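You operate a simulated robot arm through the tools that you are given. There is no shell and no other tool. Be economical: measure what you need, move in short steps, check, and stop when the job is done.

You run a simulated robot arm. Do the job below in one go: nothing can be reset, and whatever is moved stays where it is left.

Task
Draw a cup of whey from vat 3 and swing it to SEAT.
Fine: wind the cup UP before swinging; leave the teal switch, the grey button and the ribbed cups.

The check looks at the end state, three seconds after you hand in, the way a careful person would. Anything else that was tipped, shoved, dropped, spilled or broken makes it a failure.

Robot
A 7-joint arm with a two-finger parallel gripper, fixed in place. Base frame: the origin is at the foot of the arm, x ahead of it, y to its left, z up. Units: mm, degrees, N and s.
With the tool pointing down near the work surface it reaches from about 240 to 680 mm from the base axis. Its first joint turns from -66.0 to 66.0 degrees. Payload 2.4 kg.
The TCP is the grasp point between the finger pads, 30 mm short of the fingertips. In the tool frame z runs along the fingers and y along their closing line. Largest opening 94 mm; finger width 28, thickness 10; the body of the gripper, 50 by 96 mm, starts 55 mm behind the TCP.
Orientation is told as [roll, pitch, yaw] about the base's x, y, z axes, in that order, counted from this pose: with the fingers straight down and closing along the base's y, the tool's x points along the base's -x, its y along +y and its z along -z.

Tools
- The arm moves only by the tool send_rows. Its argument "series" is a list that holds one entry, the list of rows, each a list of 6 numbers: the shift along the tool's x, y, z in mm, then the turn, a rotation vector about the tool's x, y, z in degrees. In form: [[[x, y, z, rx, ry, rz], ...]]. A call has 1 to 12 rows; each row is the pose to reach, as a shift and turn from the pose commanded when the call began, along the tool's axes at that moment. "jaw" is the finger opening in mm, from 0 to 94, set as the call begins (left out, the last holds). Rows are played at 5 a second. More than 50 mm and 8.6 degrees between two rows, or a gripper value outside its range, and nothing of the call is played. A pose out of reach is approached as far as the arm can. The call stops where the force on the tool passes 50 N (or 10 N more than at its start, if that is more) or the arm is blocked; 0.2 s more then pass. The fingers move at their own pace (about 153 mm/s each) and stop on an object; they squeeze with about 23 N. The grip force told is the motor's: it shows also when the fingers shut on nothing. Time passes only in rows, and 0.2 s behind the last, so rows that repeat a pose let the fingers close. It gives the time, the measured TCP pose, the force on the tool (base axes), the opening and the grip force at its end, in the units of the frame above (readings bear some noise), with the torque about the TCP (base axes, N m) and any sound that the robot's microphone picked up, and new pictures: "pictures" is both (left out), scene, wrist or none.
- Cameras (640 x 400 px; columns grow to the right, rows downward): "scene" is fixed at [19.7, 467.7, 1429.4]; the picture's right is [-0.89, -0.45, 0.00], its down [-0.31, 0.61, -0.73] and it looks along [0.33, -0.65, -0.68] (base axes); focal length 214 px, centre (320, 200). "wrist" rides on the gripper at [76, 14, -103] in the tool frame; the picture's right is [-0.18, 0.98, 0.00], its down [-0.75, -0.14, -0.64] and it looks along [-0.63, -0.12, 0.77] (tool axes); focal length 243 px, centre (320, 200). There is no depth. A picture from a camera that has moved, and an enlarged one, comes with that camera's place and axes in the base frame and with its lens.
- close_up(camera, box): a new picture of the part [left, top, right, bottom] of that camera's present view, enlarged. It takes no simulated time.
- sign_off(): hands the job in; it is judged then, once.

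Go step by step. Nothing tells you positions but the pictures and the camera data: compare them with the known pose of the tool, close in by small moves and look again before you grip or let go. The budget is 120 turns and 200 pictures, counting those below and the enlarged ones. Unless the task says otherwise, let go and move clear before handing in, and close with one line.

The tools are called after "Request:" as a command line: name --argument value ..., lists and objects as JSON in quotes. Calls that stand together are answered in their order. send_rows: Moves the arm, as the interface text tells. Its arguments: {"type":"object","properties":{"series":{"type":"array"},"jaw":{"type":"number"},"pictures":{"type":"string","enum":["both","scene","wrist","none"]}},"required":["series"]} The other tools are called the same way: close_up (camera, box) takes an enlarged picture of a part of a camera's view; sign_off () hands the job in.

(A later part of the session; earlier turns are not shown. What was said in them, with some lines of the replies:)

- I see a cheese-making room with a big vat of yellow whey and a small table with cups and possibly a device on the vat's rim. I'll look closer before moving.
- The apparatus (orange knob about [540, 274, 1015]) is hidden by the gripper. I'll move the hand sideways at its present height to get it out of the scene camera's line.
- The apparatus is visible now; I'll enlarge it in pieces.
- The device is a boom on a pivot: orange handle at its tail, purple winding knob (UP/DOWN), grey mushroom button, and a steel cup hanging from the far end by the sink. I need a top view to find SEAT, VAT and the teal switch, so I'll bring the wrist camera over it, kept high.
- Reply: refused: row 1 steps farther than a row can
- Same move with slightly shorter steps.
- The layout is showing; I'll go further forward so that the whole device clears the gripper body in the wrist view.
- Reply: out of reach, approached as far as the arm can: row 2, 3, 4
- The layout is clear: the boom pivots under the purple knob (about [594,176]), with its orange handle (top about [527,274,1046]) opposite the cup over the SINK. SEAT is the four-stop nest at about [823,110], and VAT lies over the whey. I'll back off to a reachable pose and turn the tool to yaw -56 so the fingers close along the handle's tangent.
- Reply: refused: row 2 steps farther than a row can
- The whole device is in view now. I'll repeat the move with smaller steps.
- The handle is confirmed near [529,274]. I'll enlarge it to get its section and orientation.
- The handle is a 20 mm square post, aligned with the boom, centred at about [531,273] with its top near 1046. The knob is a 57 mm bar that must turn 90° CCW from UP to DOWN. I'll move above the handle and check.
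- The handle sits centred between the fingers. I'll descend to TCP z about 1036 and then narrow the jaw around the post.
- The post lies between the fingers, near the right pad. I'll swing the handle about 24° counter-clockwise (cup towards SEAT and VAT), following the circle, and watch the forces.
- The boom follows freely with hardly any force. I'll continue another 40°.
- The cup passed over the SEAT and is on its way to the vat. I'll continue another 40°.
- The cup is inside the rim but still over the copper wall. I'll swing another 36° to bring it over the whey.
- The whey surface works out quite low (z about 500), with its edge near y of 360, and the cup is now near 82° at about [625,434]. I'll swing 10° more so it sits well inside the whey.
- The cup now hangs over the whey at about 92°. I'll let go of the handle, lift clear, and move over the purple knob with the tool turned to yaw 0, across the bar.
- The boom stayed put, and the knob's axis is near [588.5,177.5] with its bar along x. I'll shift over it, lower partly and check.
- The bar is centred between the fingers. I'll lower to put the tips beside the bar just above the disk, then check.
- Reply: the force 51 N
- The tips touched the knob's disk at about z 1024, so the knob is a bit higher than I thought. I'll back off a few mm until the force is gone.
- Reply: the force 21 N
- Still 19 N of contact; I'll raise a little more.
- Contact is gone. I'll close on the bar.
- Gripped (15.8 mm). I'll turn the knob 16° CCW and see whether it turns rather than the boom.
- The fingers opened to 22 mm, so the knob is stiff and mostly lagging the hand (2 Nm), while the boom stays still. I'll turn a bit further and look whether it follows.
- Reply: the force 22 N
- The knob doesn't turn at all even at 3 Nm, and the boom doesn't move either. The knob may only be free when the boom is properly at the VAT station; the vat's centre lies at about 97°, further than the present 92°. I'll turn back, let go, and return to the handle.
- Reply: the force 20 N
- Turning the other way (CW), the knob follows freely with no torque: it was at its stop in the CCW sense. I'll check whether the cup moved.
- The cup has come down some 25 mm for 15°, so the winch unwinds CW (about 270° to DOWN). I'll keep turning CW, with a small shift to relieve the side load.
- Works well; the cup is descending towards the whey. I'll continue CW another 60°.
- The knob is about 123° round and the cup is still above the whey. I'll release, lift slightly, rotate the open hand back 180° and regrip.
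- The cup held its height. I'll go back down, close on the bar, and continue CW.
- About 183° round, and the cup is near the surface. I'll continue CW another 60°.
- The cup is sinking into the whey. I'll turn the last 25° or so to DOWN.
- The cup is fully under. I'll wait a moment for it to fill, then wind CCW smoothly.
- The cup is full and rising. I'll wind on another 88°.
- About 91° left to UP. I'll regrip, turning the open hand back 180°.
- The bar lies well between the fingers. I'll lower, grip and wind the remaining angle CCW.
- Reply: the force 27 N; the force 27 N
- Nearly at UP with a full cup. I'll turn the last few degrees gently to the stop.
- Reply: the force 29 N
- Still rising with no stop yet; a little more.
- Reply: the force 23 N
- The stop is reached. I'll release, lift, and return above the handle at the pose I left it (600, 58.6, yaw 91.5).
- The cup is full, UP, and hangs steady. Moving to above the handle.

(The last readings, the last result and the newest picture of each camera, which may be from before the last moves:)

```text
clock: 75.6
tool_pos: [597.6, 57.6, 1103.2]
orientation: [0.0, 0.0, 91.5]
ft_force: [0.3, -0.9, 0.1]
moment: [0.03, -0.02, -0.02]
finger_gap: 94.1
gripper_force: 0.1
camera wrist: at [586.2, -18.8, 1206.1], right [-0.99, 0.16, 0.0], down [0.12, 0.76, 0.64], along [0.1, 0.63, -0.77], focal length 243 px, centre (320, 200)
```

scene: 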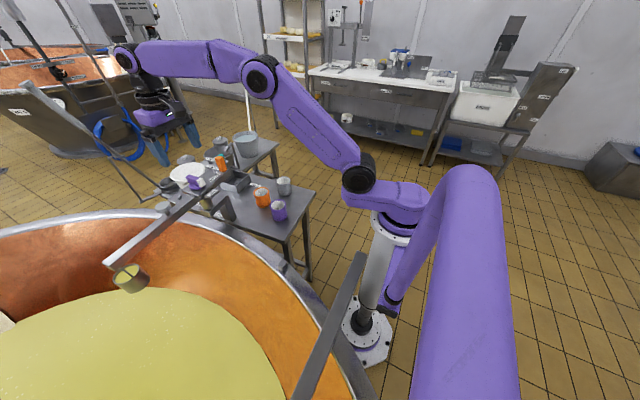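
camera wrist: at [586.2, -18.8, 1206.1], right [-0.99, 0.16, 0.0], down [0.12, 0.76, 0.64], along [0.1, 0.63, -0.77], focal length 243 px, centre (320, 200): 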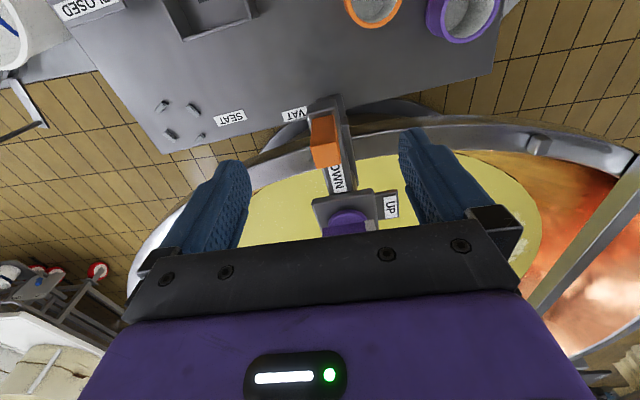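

The post sits between the fingers. I'll shift 4 mm to centre, go down to z 1037, and cage it with a 26 mm jaw.

Request:
send_rows --series '[[[0, 4, 0, 0, 0, 0], [0, 4, 35, 0, 0, 0], [0, 4, 66, 0, 0, 0]]]' --pictures "none"

Request:
send_rows --series '[[[0, 0, 0, 0, 0, 0], [0, 0, 0, 0, 0, 0], [0, 0, 0, 0, 0, 0]]]' --jaw 26

Request:
close_up --camera "wrist" --box '[220, 80, 420, 240]'

```text
clock: 76.4
tool_pos: [596.9, 56.6, 1035.8]
orientation: [0.0, -0.1, 91.5]
ft_force: [-0.3, -1.1, 0.1]
moment: [-0.03, 0.03, 0.0]
finger_gap: 94.0
gripper_force: 0.1
```

```text
clock: 77.2
tool_pos: [596.8, 55.6, 1037.7]
orientation: [0.0, 0.0, 91.5]
ft_force: [-0.2, 0.4, -0.4]
moment: [0.01, 0.01, 0.01]
finger_gap: 26.4
gripper_force: 0.3
camera wrist: at [583.3, -19.7, 1139.5], right [-0.99, 0.16, 0.0], down [0.12, 0.76, 0.64], along [0.1, 0.63, -0.77], focal length 243 px, centre (320, 200)
```

scene: 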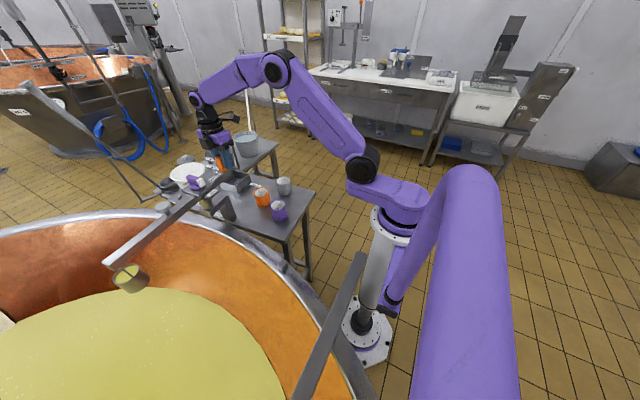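
wrist: 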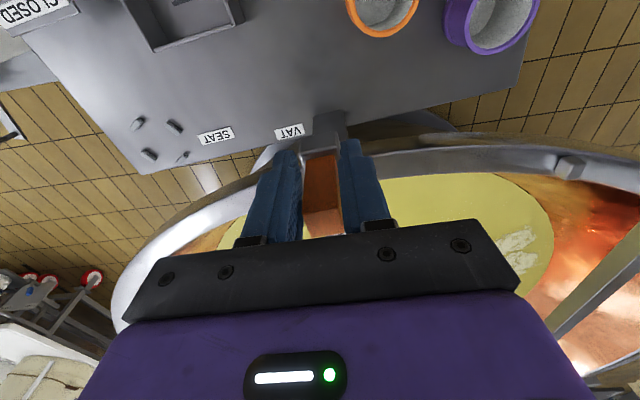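

```text
2.50 times, centred on (320, 160) of wrist
camera zoom: at [583.3, -19.7, 1139.5], right [-0.99, 0.16, 0.0], down [0.12, 0.76, 0.64], along [0.1, 0.63, -0.77], focal length 606 px, centre (320, 300)
```

zoom: 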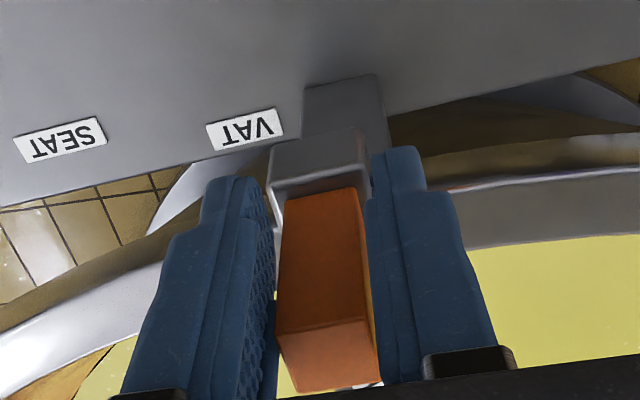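

Neatly caged. I'll swing the boom CW slowly, 34° first.

Request:
send_rows --series '[[[0, 4.1, 0, 0, 0, 2], [-0.2, 10.4, 0, 0, 0, 5], [-0.7, 16.6, 0, 0, 0, 8], [-1.6, 22.8, 0, 0, 0, 11], [-2.8, 28.9, 0, 0, 0, 14], [-4.3, 34.9, 0, 0, 0, 17], [-6.1, 40.9, 0, 0, 0, 20], [-8.2, 46.7, 0, 0, 0, 23], [-10.7, 52.5, 0, 0, 0, 26], [-13.4, 58.1, 0, 0, 0, 29], [-16.4, 63.5, 0, 0, 0, 32], [-18.6, 67.1, 0, 0, 0, 34]]]'

Request:
close_up --camera "scene" --box '[80, 150, 240, 280]'

```text
clock: 79.8
tool_pos: [528.2, 72.9, 1037.8]
orientation: [0.1, 0.1, 57.4]
ft_force: [-0.1, 0.0, -0.1]
moment: [-0.02, 0.0, -0.01]
finger_gap: 26.2
gripper_force: 0.4
camera wrist: at [473.9, 16.6, 1140.0], right [-0.73, 0.68, 0.0], down [0.53, 0.56, 0.64], along [0.44, 0.47, -0.77], focal length 243 px, centre (320, 200)
```

scene: 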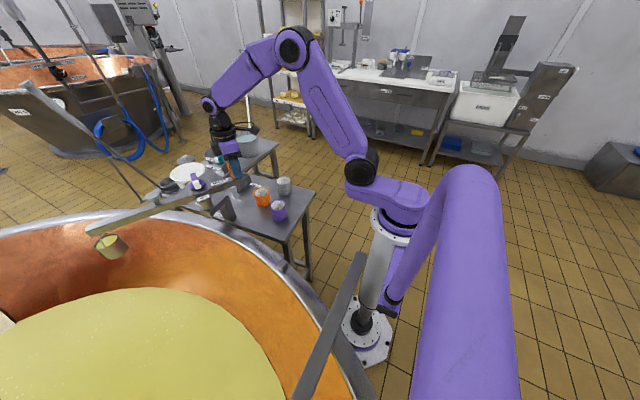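
wrist: 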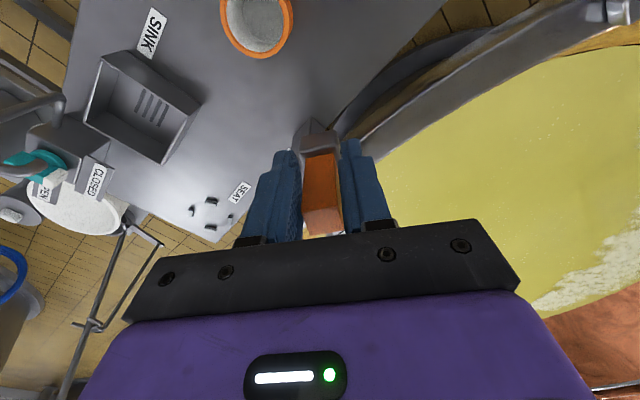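

```text
3.08 times, centred on (160, 215) of scene
camera zoom: at [19.7, 467.7, 1429.4], right [-0.89, -0.45, 0.0], down [-0.31, 0.61, -0.73], along [0.33, -0.65, -0.68], focal length 660 px, centre (812, 154)
```

zoom: 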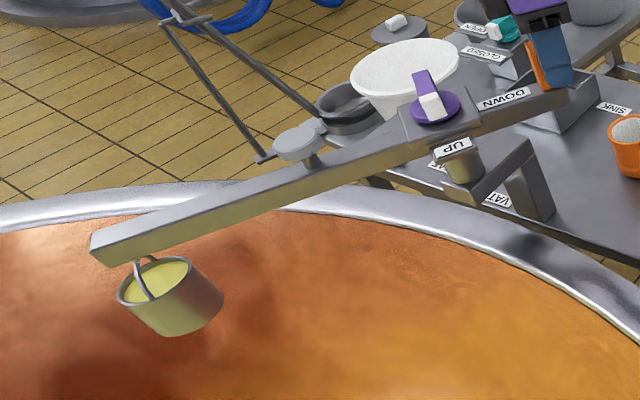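

Swinging smoothly with the whey level. Next 34°, which crosses the rim the same way it came.

Request:
send_rows --series '[[[0, 4.1, 0, 0, 0, 2], [-0.2, 10.4, 0, 0, 0, 5], [-0.7, 16.6, 0, 0, 0, 8], [-1.6, 22.8, 0, 0, 0, 11], [-2.8, 28.9, 0, 0, 0, 14], [-4.3, 34.9, 0, 0, 0, 17], [-6.1, 40.9, 0, 0, 0, 20], [-8.2, 46.7, 0, 0, 0, 23], [-10.7, 52.5, 0, 0, 0, 26], [-13.4, 58.1, 0, 0, 0, 29], [-16.4, 63.5, 0, 0, 0, 32], [-18.6, 67.1, 0, 0, 0, 34]]]'

Request:
close_up --camera "scene" --box '[80, 140, 240, 270]'

```text
clock: 82.4
tool_pos: [480.6, 126.5, 1037.8]
orientation: [0.0, -0.1, 23.4]
ft_force: [0.5, -0.7, 0.0]
moment: [-0.01, 0.06, -0.02]
finger_gap: 26.3
gripper_force: 0.6
camera wrist: at [404.4, 108.7, 1140.2], right [-0.22, 0.98, 0.0], down [0.75, 0.17, 0.64], along [0.63, 0.14, -0.77], focal length 243 px, centre (320, 200)
```

scene: 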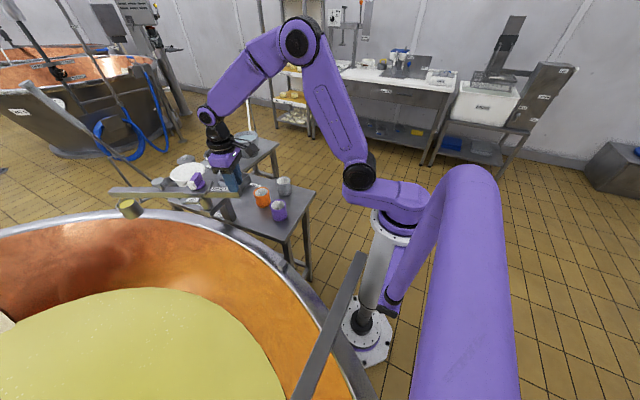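
wrist: 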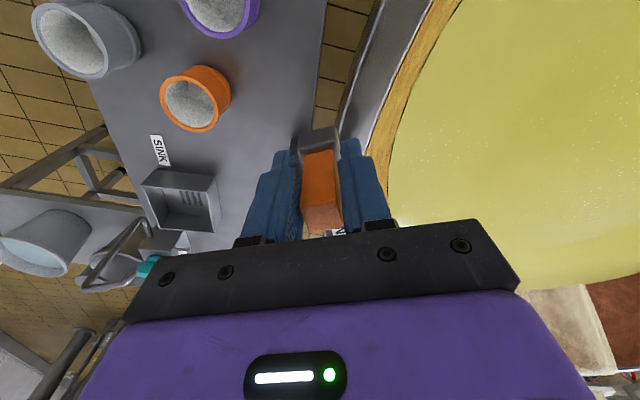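

```text
3.08 times, centred on (160, 205) of scene
camera zoom: at [19.7, 467.7, 1429.4], right [-0.89, -0.45, 0.0], down [-0.31, 0.61, -0.73], along [0.33, -0.65, -0.68], focal length 660 px, centre (812, 185)
```

zoom: 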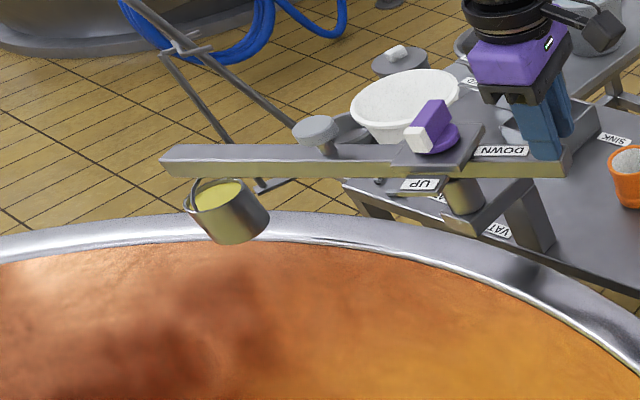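

The cup is at about 25°; SEAT is near -16°. Another 32°, then fine adjustment.

Request:
send_rows --series '[[[0, 4.1, 0, 0, 0, 2], [-0.2, 10.4, 0, 0, 0, 5], [-0.7, 16.6, 0, 0, 0, 8], [-1.6, 22.8, 0, 0, 0, 11], [-2.8, 28.9, 0, 0, 0, 14], [-4.3, 34.9, 0, 0, 0, 17], [-6.1, 40.9, 0, 0, 0, 20], [-8.2, 46.7, 0, 0, 0, 23], [-10.7, 52.5, 0, 0, 0, 26], [-13.4, 58.1, 0, 0, 0, 29], [-16.4, 63.5, 0, 0, 0, 32]]]'

Request:
close_up --camera "scene" --box '[110, 130, 240, 230]'

```text
clock: 84.8
tool_pos: [471.1, 192.0, 1037.5]
orientation: [0.0, 0.0, -8.5]
ft_force: [-1.1, -0.2, 0.3]
moment: [0.02, 0.01, 0.04]
finger_gap: 26.0
gripper_force: 0.6
camera wrist: at [397.9, 217.0, 1139.9], right [0.33, 0.94, 0.0], down [0.72, -0.25, 0.64], along [0.61, -0.21, -0.77], focal length 243 px, centre (320, 200)
```

scene: 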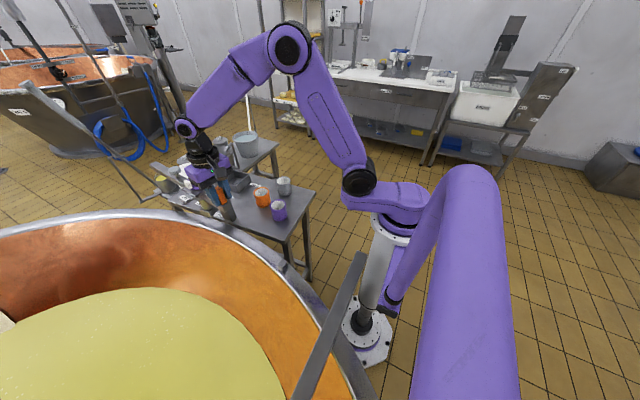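
wrist: 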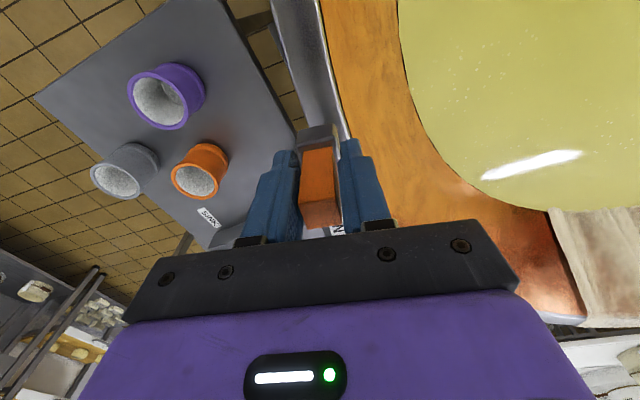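

```text
4.00 times, centred on (175, 180) of scene
camera zoom: at [19.7, 467.7, 1429.4], right [-0.89, -0.45, 0.0], down [-0.31, 0.61, -0.73], along [0.33, -0.65, -0.68], focal length 858 px, centre (900, 280)
```

zoom: 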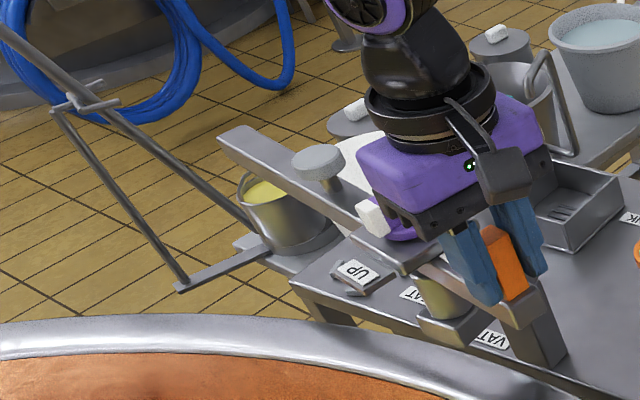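

The cup is at about -6°. I'll swing 9° more to reach SEAT.

Request:
send_rows --series '[[[0, 4.1, 0, 0, 0, 2], [-0.1, 8.3, 0, 0, 0, 4], [-0.4, 12.5, 0, 0, 0, 6], [-0.7, 16.6, 0, 0, 0, 8], [-1.0, 18.7, 0, 0, 0, 9], [-1.0, 18.7, 0, 0, 0, 9]]]'

Request:
close_up --camera "scene" --box '[130, 140, 230, 220]'

Request:
close_up --camera "wrist" --box '[220, 80, 420, 240]'

```text
clock: 86.2
tool_pos: [474.6, 207.0, 1038.6]
orientation: [0.0, -0.1, -17.6]
ft_force: [-0.3, 0.0, 0.0]
moment: [0.03, 0.03, 0.01]
finger_gap: 26.0
gripper_force: 0.1
camera wrist: at [405.6, 245.5, 1140.8], right [0.47, 0.88, 0.0], down [0.68, -0.36, 0.64], along [0.57, -0.3, -0.77], focal length 243 px, centre (320, 200)
```

scene: 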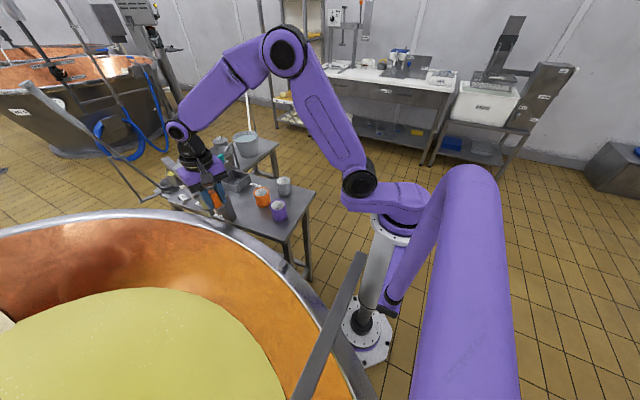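
wrist: 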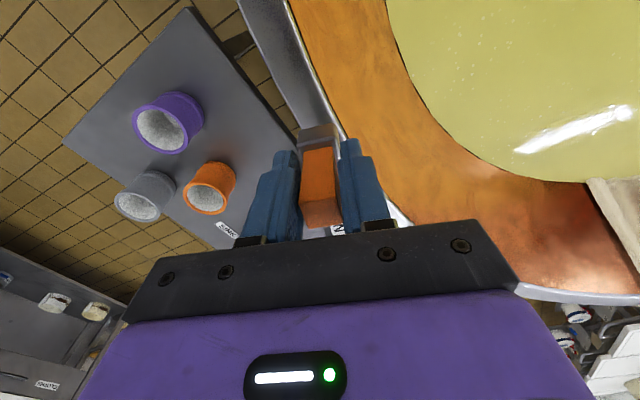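

```text
5.00 times, centred on (180, 180) of scene
camera zoom: at [19.7, 467.7, 1429.4], right [-0.89, -0.45, 0.0], down [-0.31, 0.61, -0.73], along [0.33, -0.65, -0.68], focal length 1072 px, centre (1020, 300)
```

zoom: 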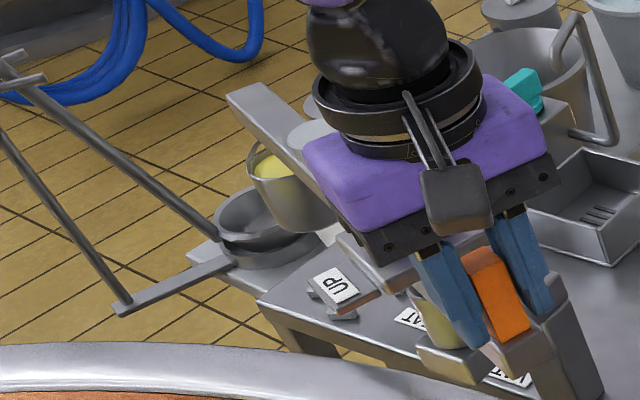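

```text
2.50 times, centred on (320, 160) of wrist
camera zoom: at [405.6, 245.5, 1140.8], right [0.47, 0.88, 0.0], down [0.68, -0.36, 0.64], along [0.57, -0.3, -0.77], focal length 606 px, centre (320, 300)
```

zoom: 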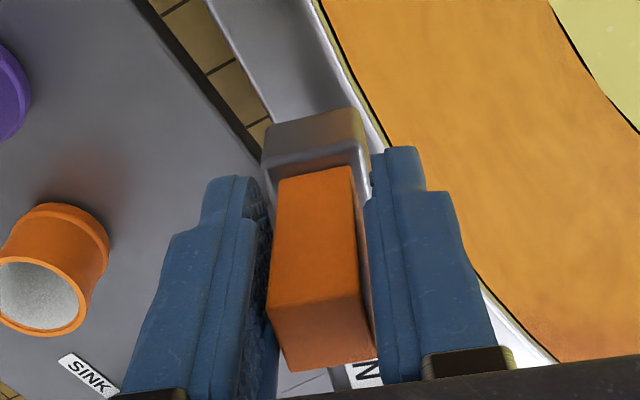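

By the numbers the cup is near -13 to -15°, close to SEAT. I'll release, lift and look from above to verify before any fine correction.

Request:
send_rows --series '[[[0, 0, 0, 0, 0, 0], [0, 0, 0, 0, 0, 0], [0, 0, -40, 0, 0, 0], [0, 0, -80, 0, 0, 0], [0, 0, -120, 0, 0, 0], [0, 0, -160, 0, 0, 0], [0, 0, -200, 0, 0, 0]]]' --jaw 94 --pictures "none"

Request:
send_rows --series '[[[-40, 0, 0, 0, 0, 0], [-80, 0, 0, 0, 0, 0], [-100, -10, 0, 0, 0, -6]]]'

Request:
close_up --camera "wrist" --box '[200, 60, 440, 230]'

Request:
close_up --camera "scene" --box '[120, 130, 240, 230]'

```text
clock: 87.8
tool_pos: [475.5, 210.7, 1239.0]
orientation: [0.1, 0.1, -17.4]
ft_force: [-0.1, 0.1, 0.4]
moment: [0.02, -0.02, 0.0]
finger_gap: 94.1
gripper_force: 0.0
```

```text
clock: 88.6
tool_pos: [566.6, 170.6, 1238.9]
orientation: [0.0, 0.1, -11.6]
ft_force: [0.5, 0.2, 0.3]
moment: [0.01, -0.02, -0.01]
finger_gap: 94.0
gripper_force: 0.0
camera wrist: at [495.0, 198.4, 1340.9], right [0.38, 0.93, 0.0], down [0.71, -0.29, 0.64], along [0.59, -0.24, -0.77], focal length 243 px, centre (320, 200)
```

scene: 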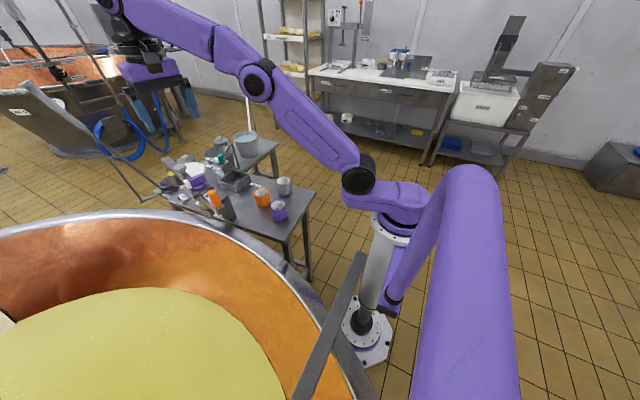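
wrist: 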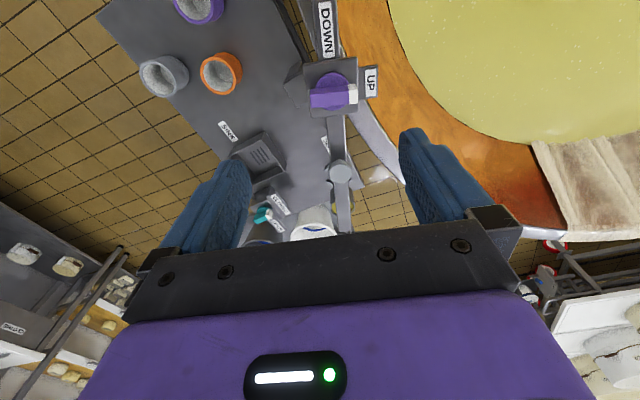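

```text
2.35 times, centred on (320, 145) of wrist
camera zoom: at [495.0, 198.4, 1340.9], right [0.38, 0.93, 0.0], down [0.71, -0.29, 0.64], along [0.59, -0.24, -0.77], focal length 571 px, centre (320, 329)
```

zoom: 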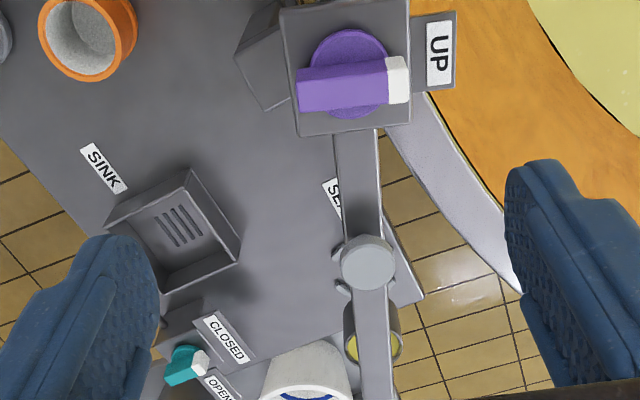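

```text
4.00 times, centred on (180, 180) of scene
camera zoom: at [19.7, 467.7, 1429.4], right [-0.89, -0.45, 0.0], down [-0.31, 0.61, -0.73], along [0.33, -0.65, -0.68], focal length 858 px, centre (880, 280)
```

zoom: 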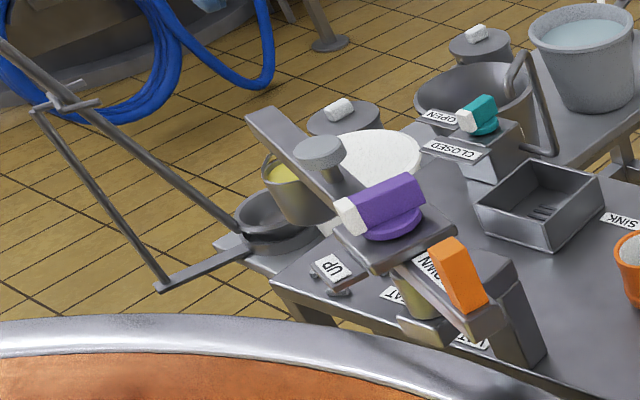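

The boom lies at -15.5°, in line with SEAT, and the cup hangs full and wound UP above the nest. The handle is released, the hand is well clear and nothing else was touched, so I'm handing in.

Request:
sign_off

```text
The job is handed in.
```

I filled the cup with whey from vat 3, wound it UP, and swung it to SEAT, where it hangs full above the nest. I left it wound up rather than lowering it, and I didn't touch the teal switch, the grey button or the ribbed cups.
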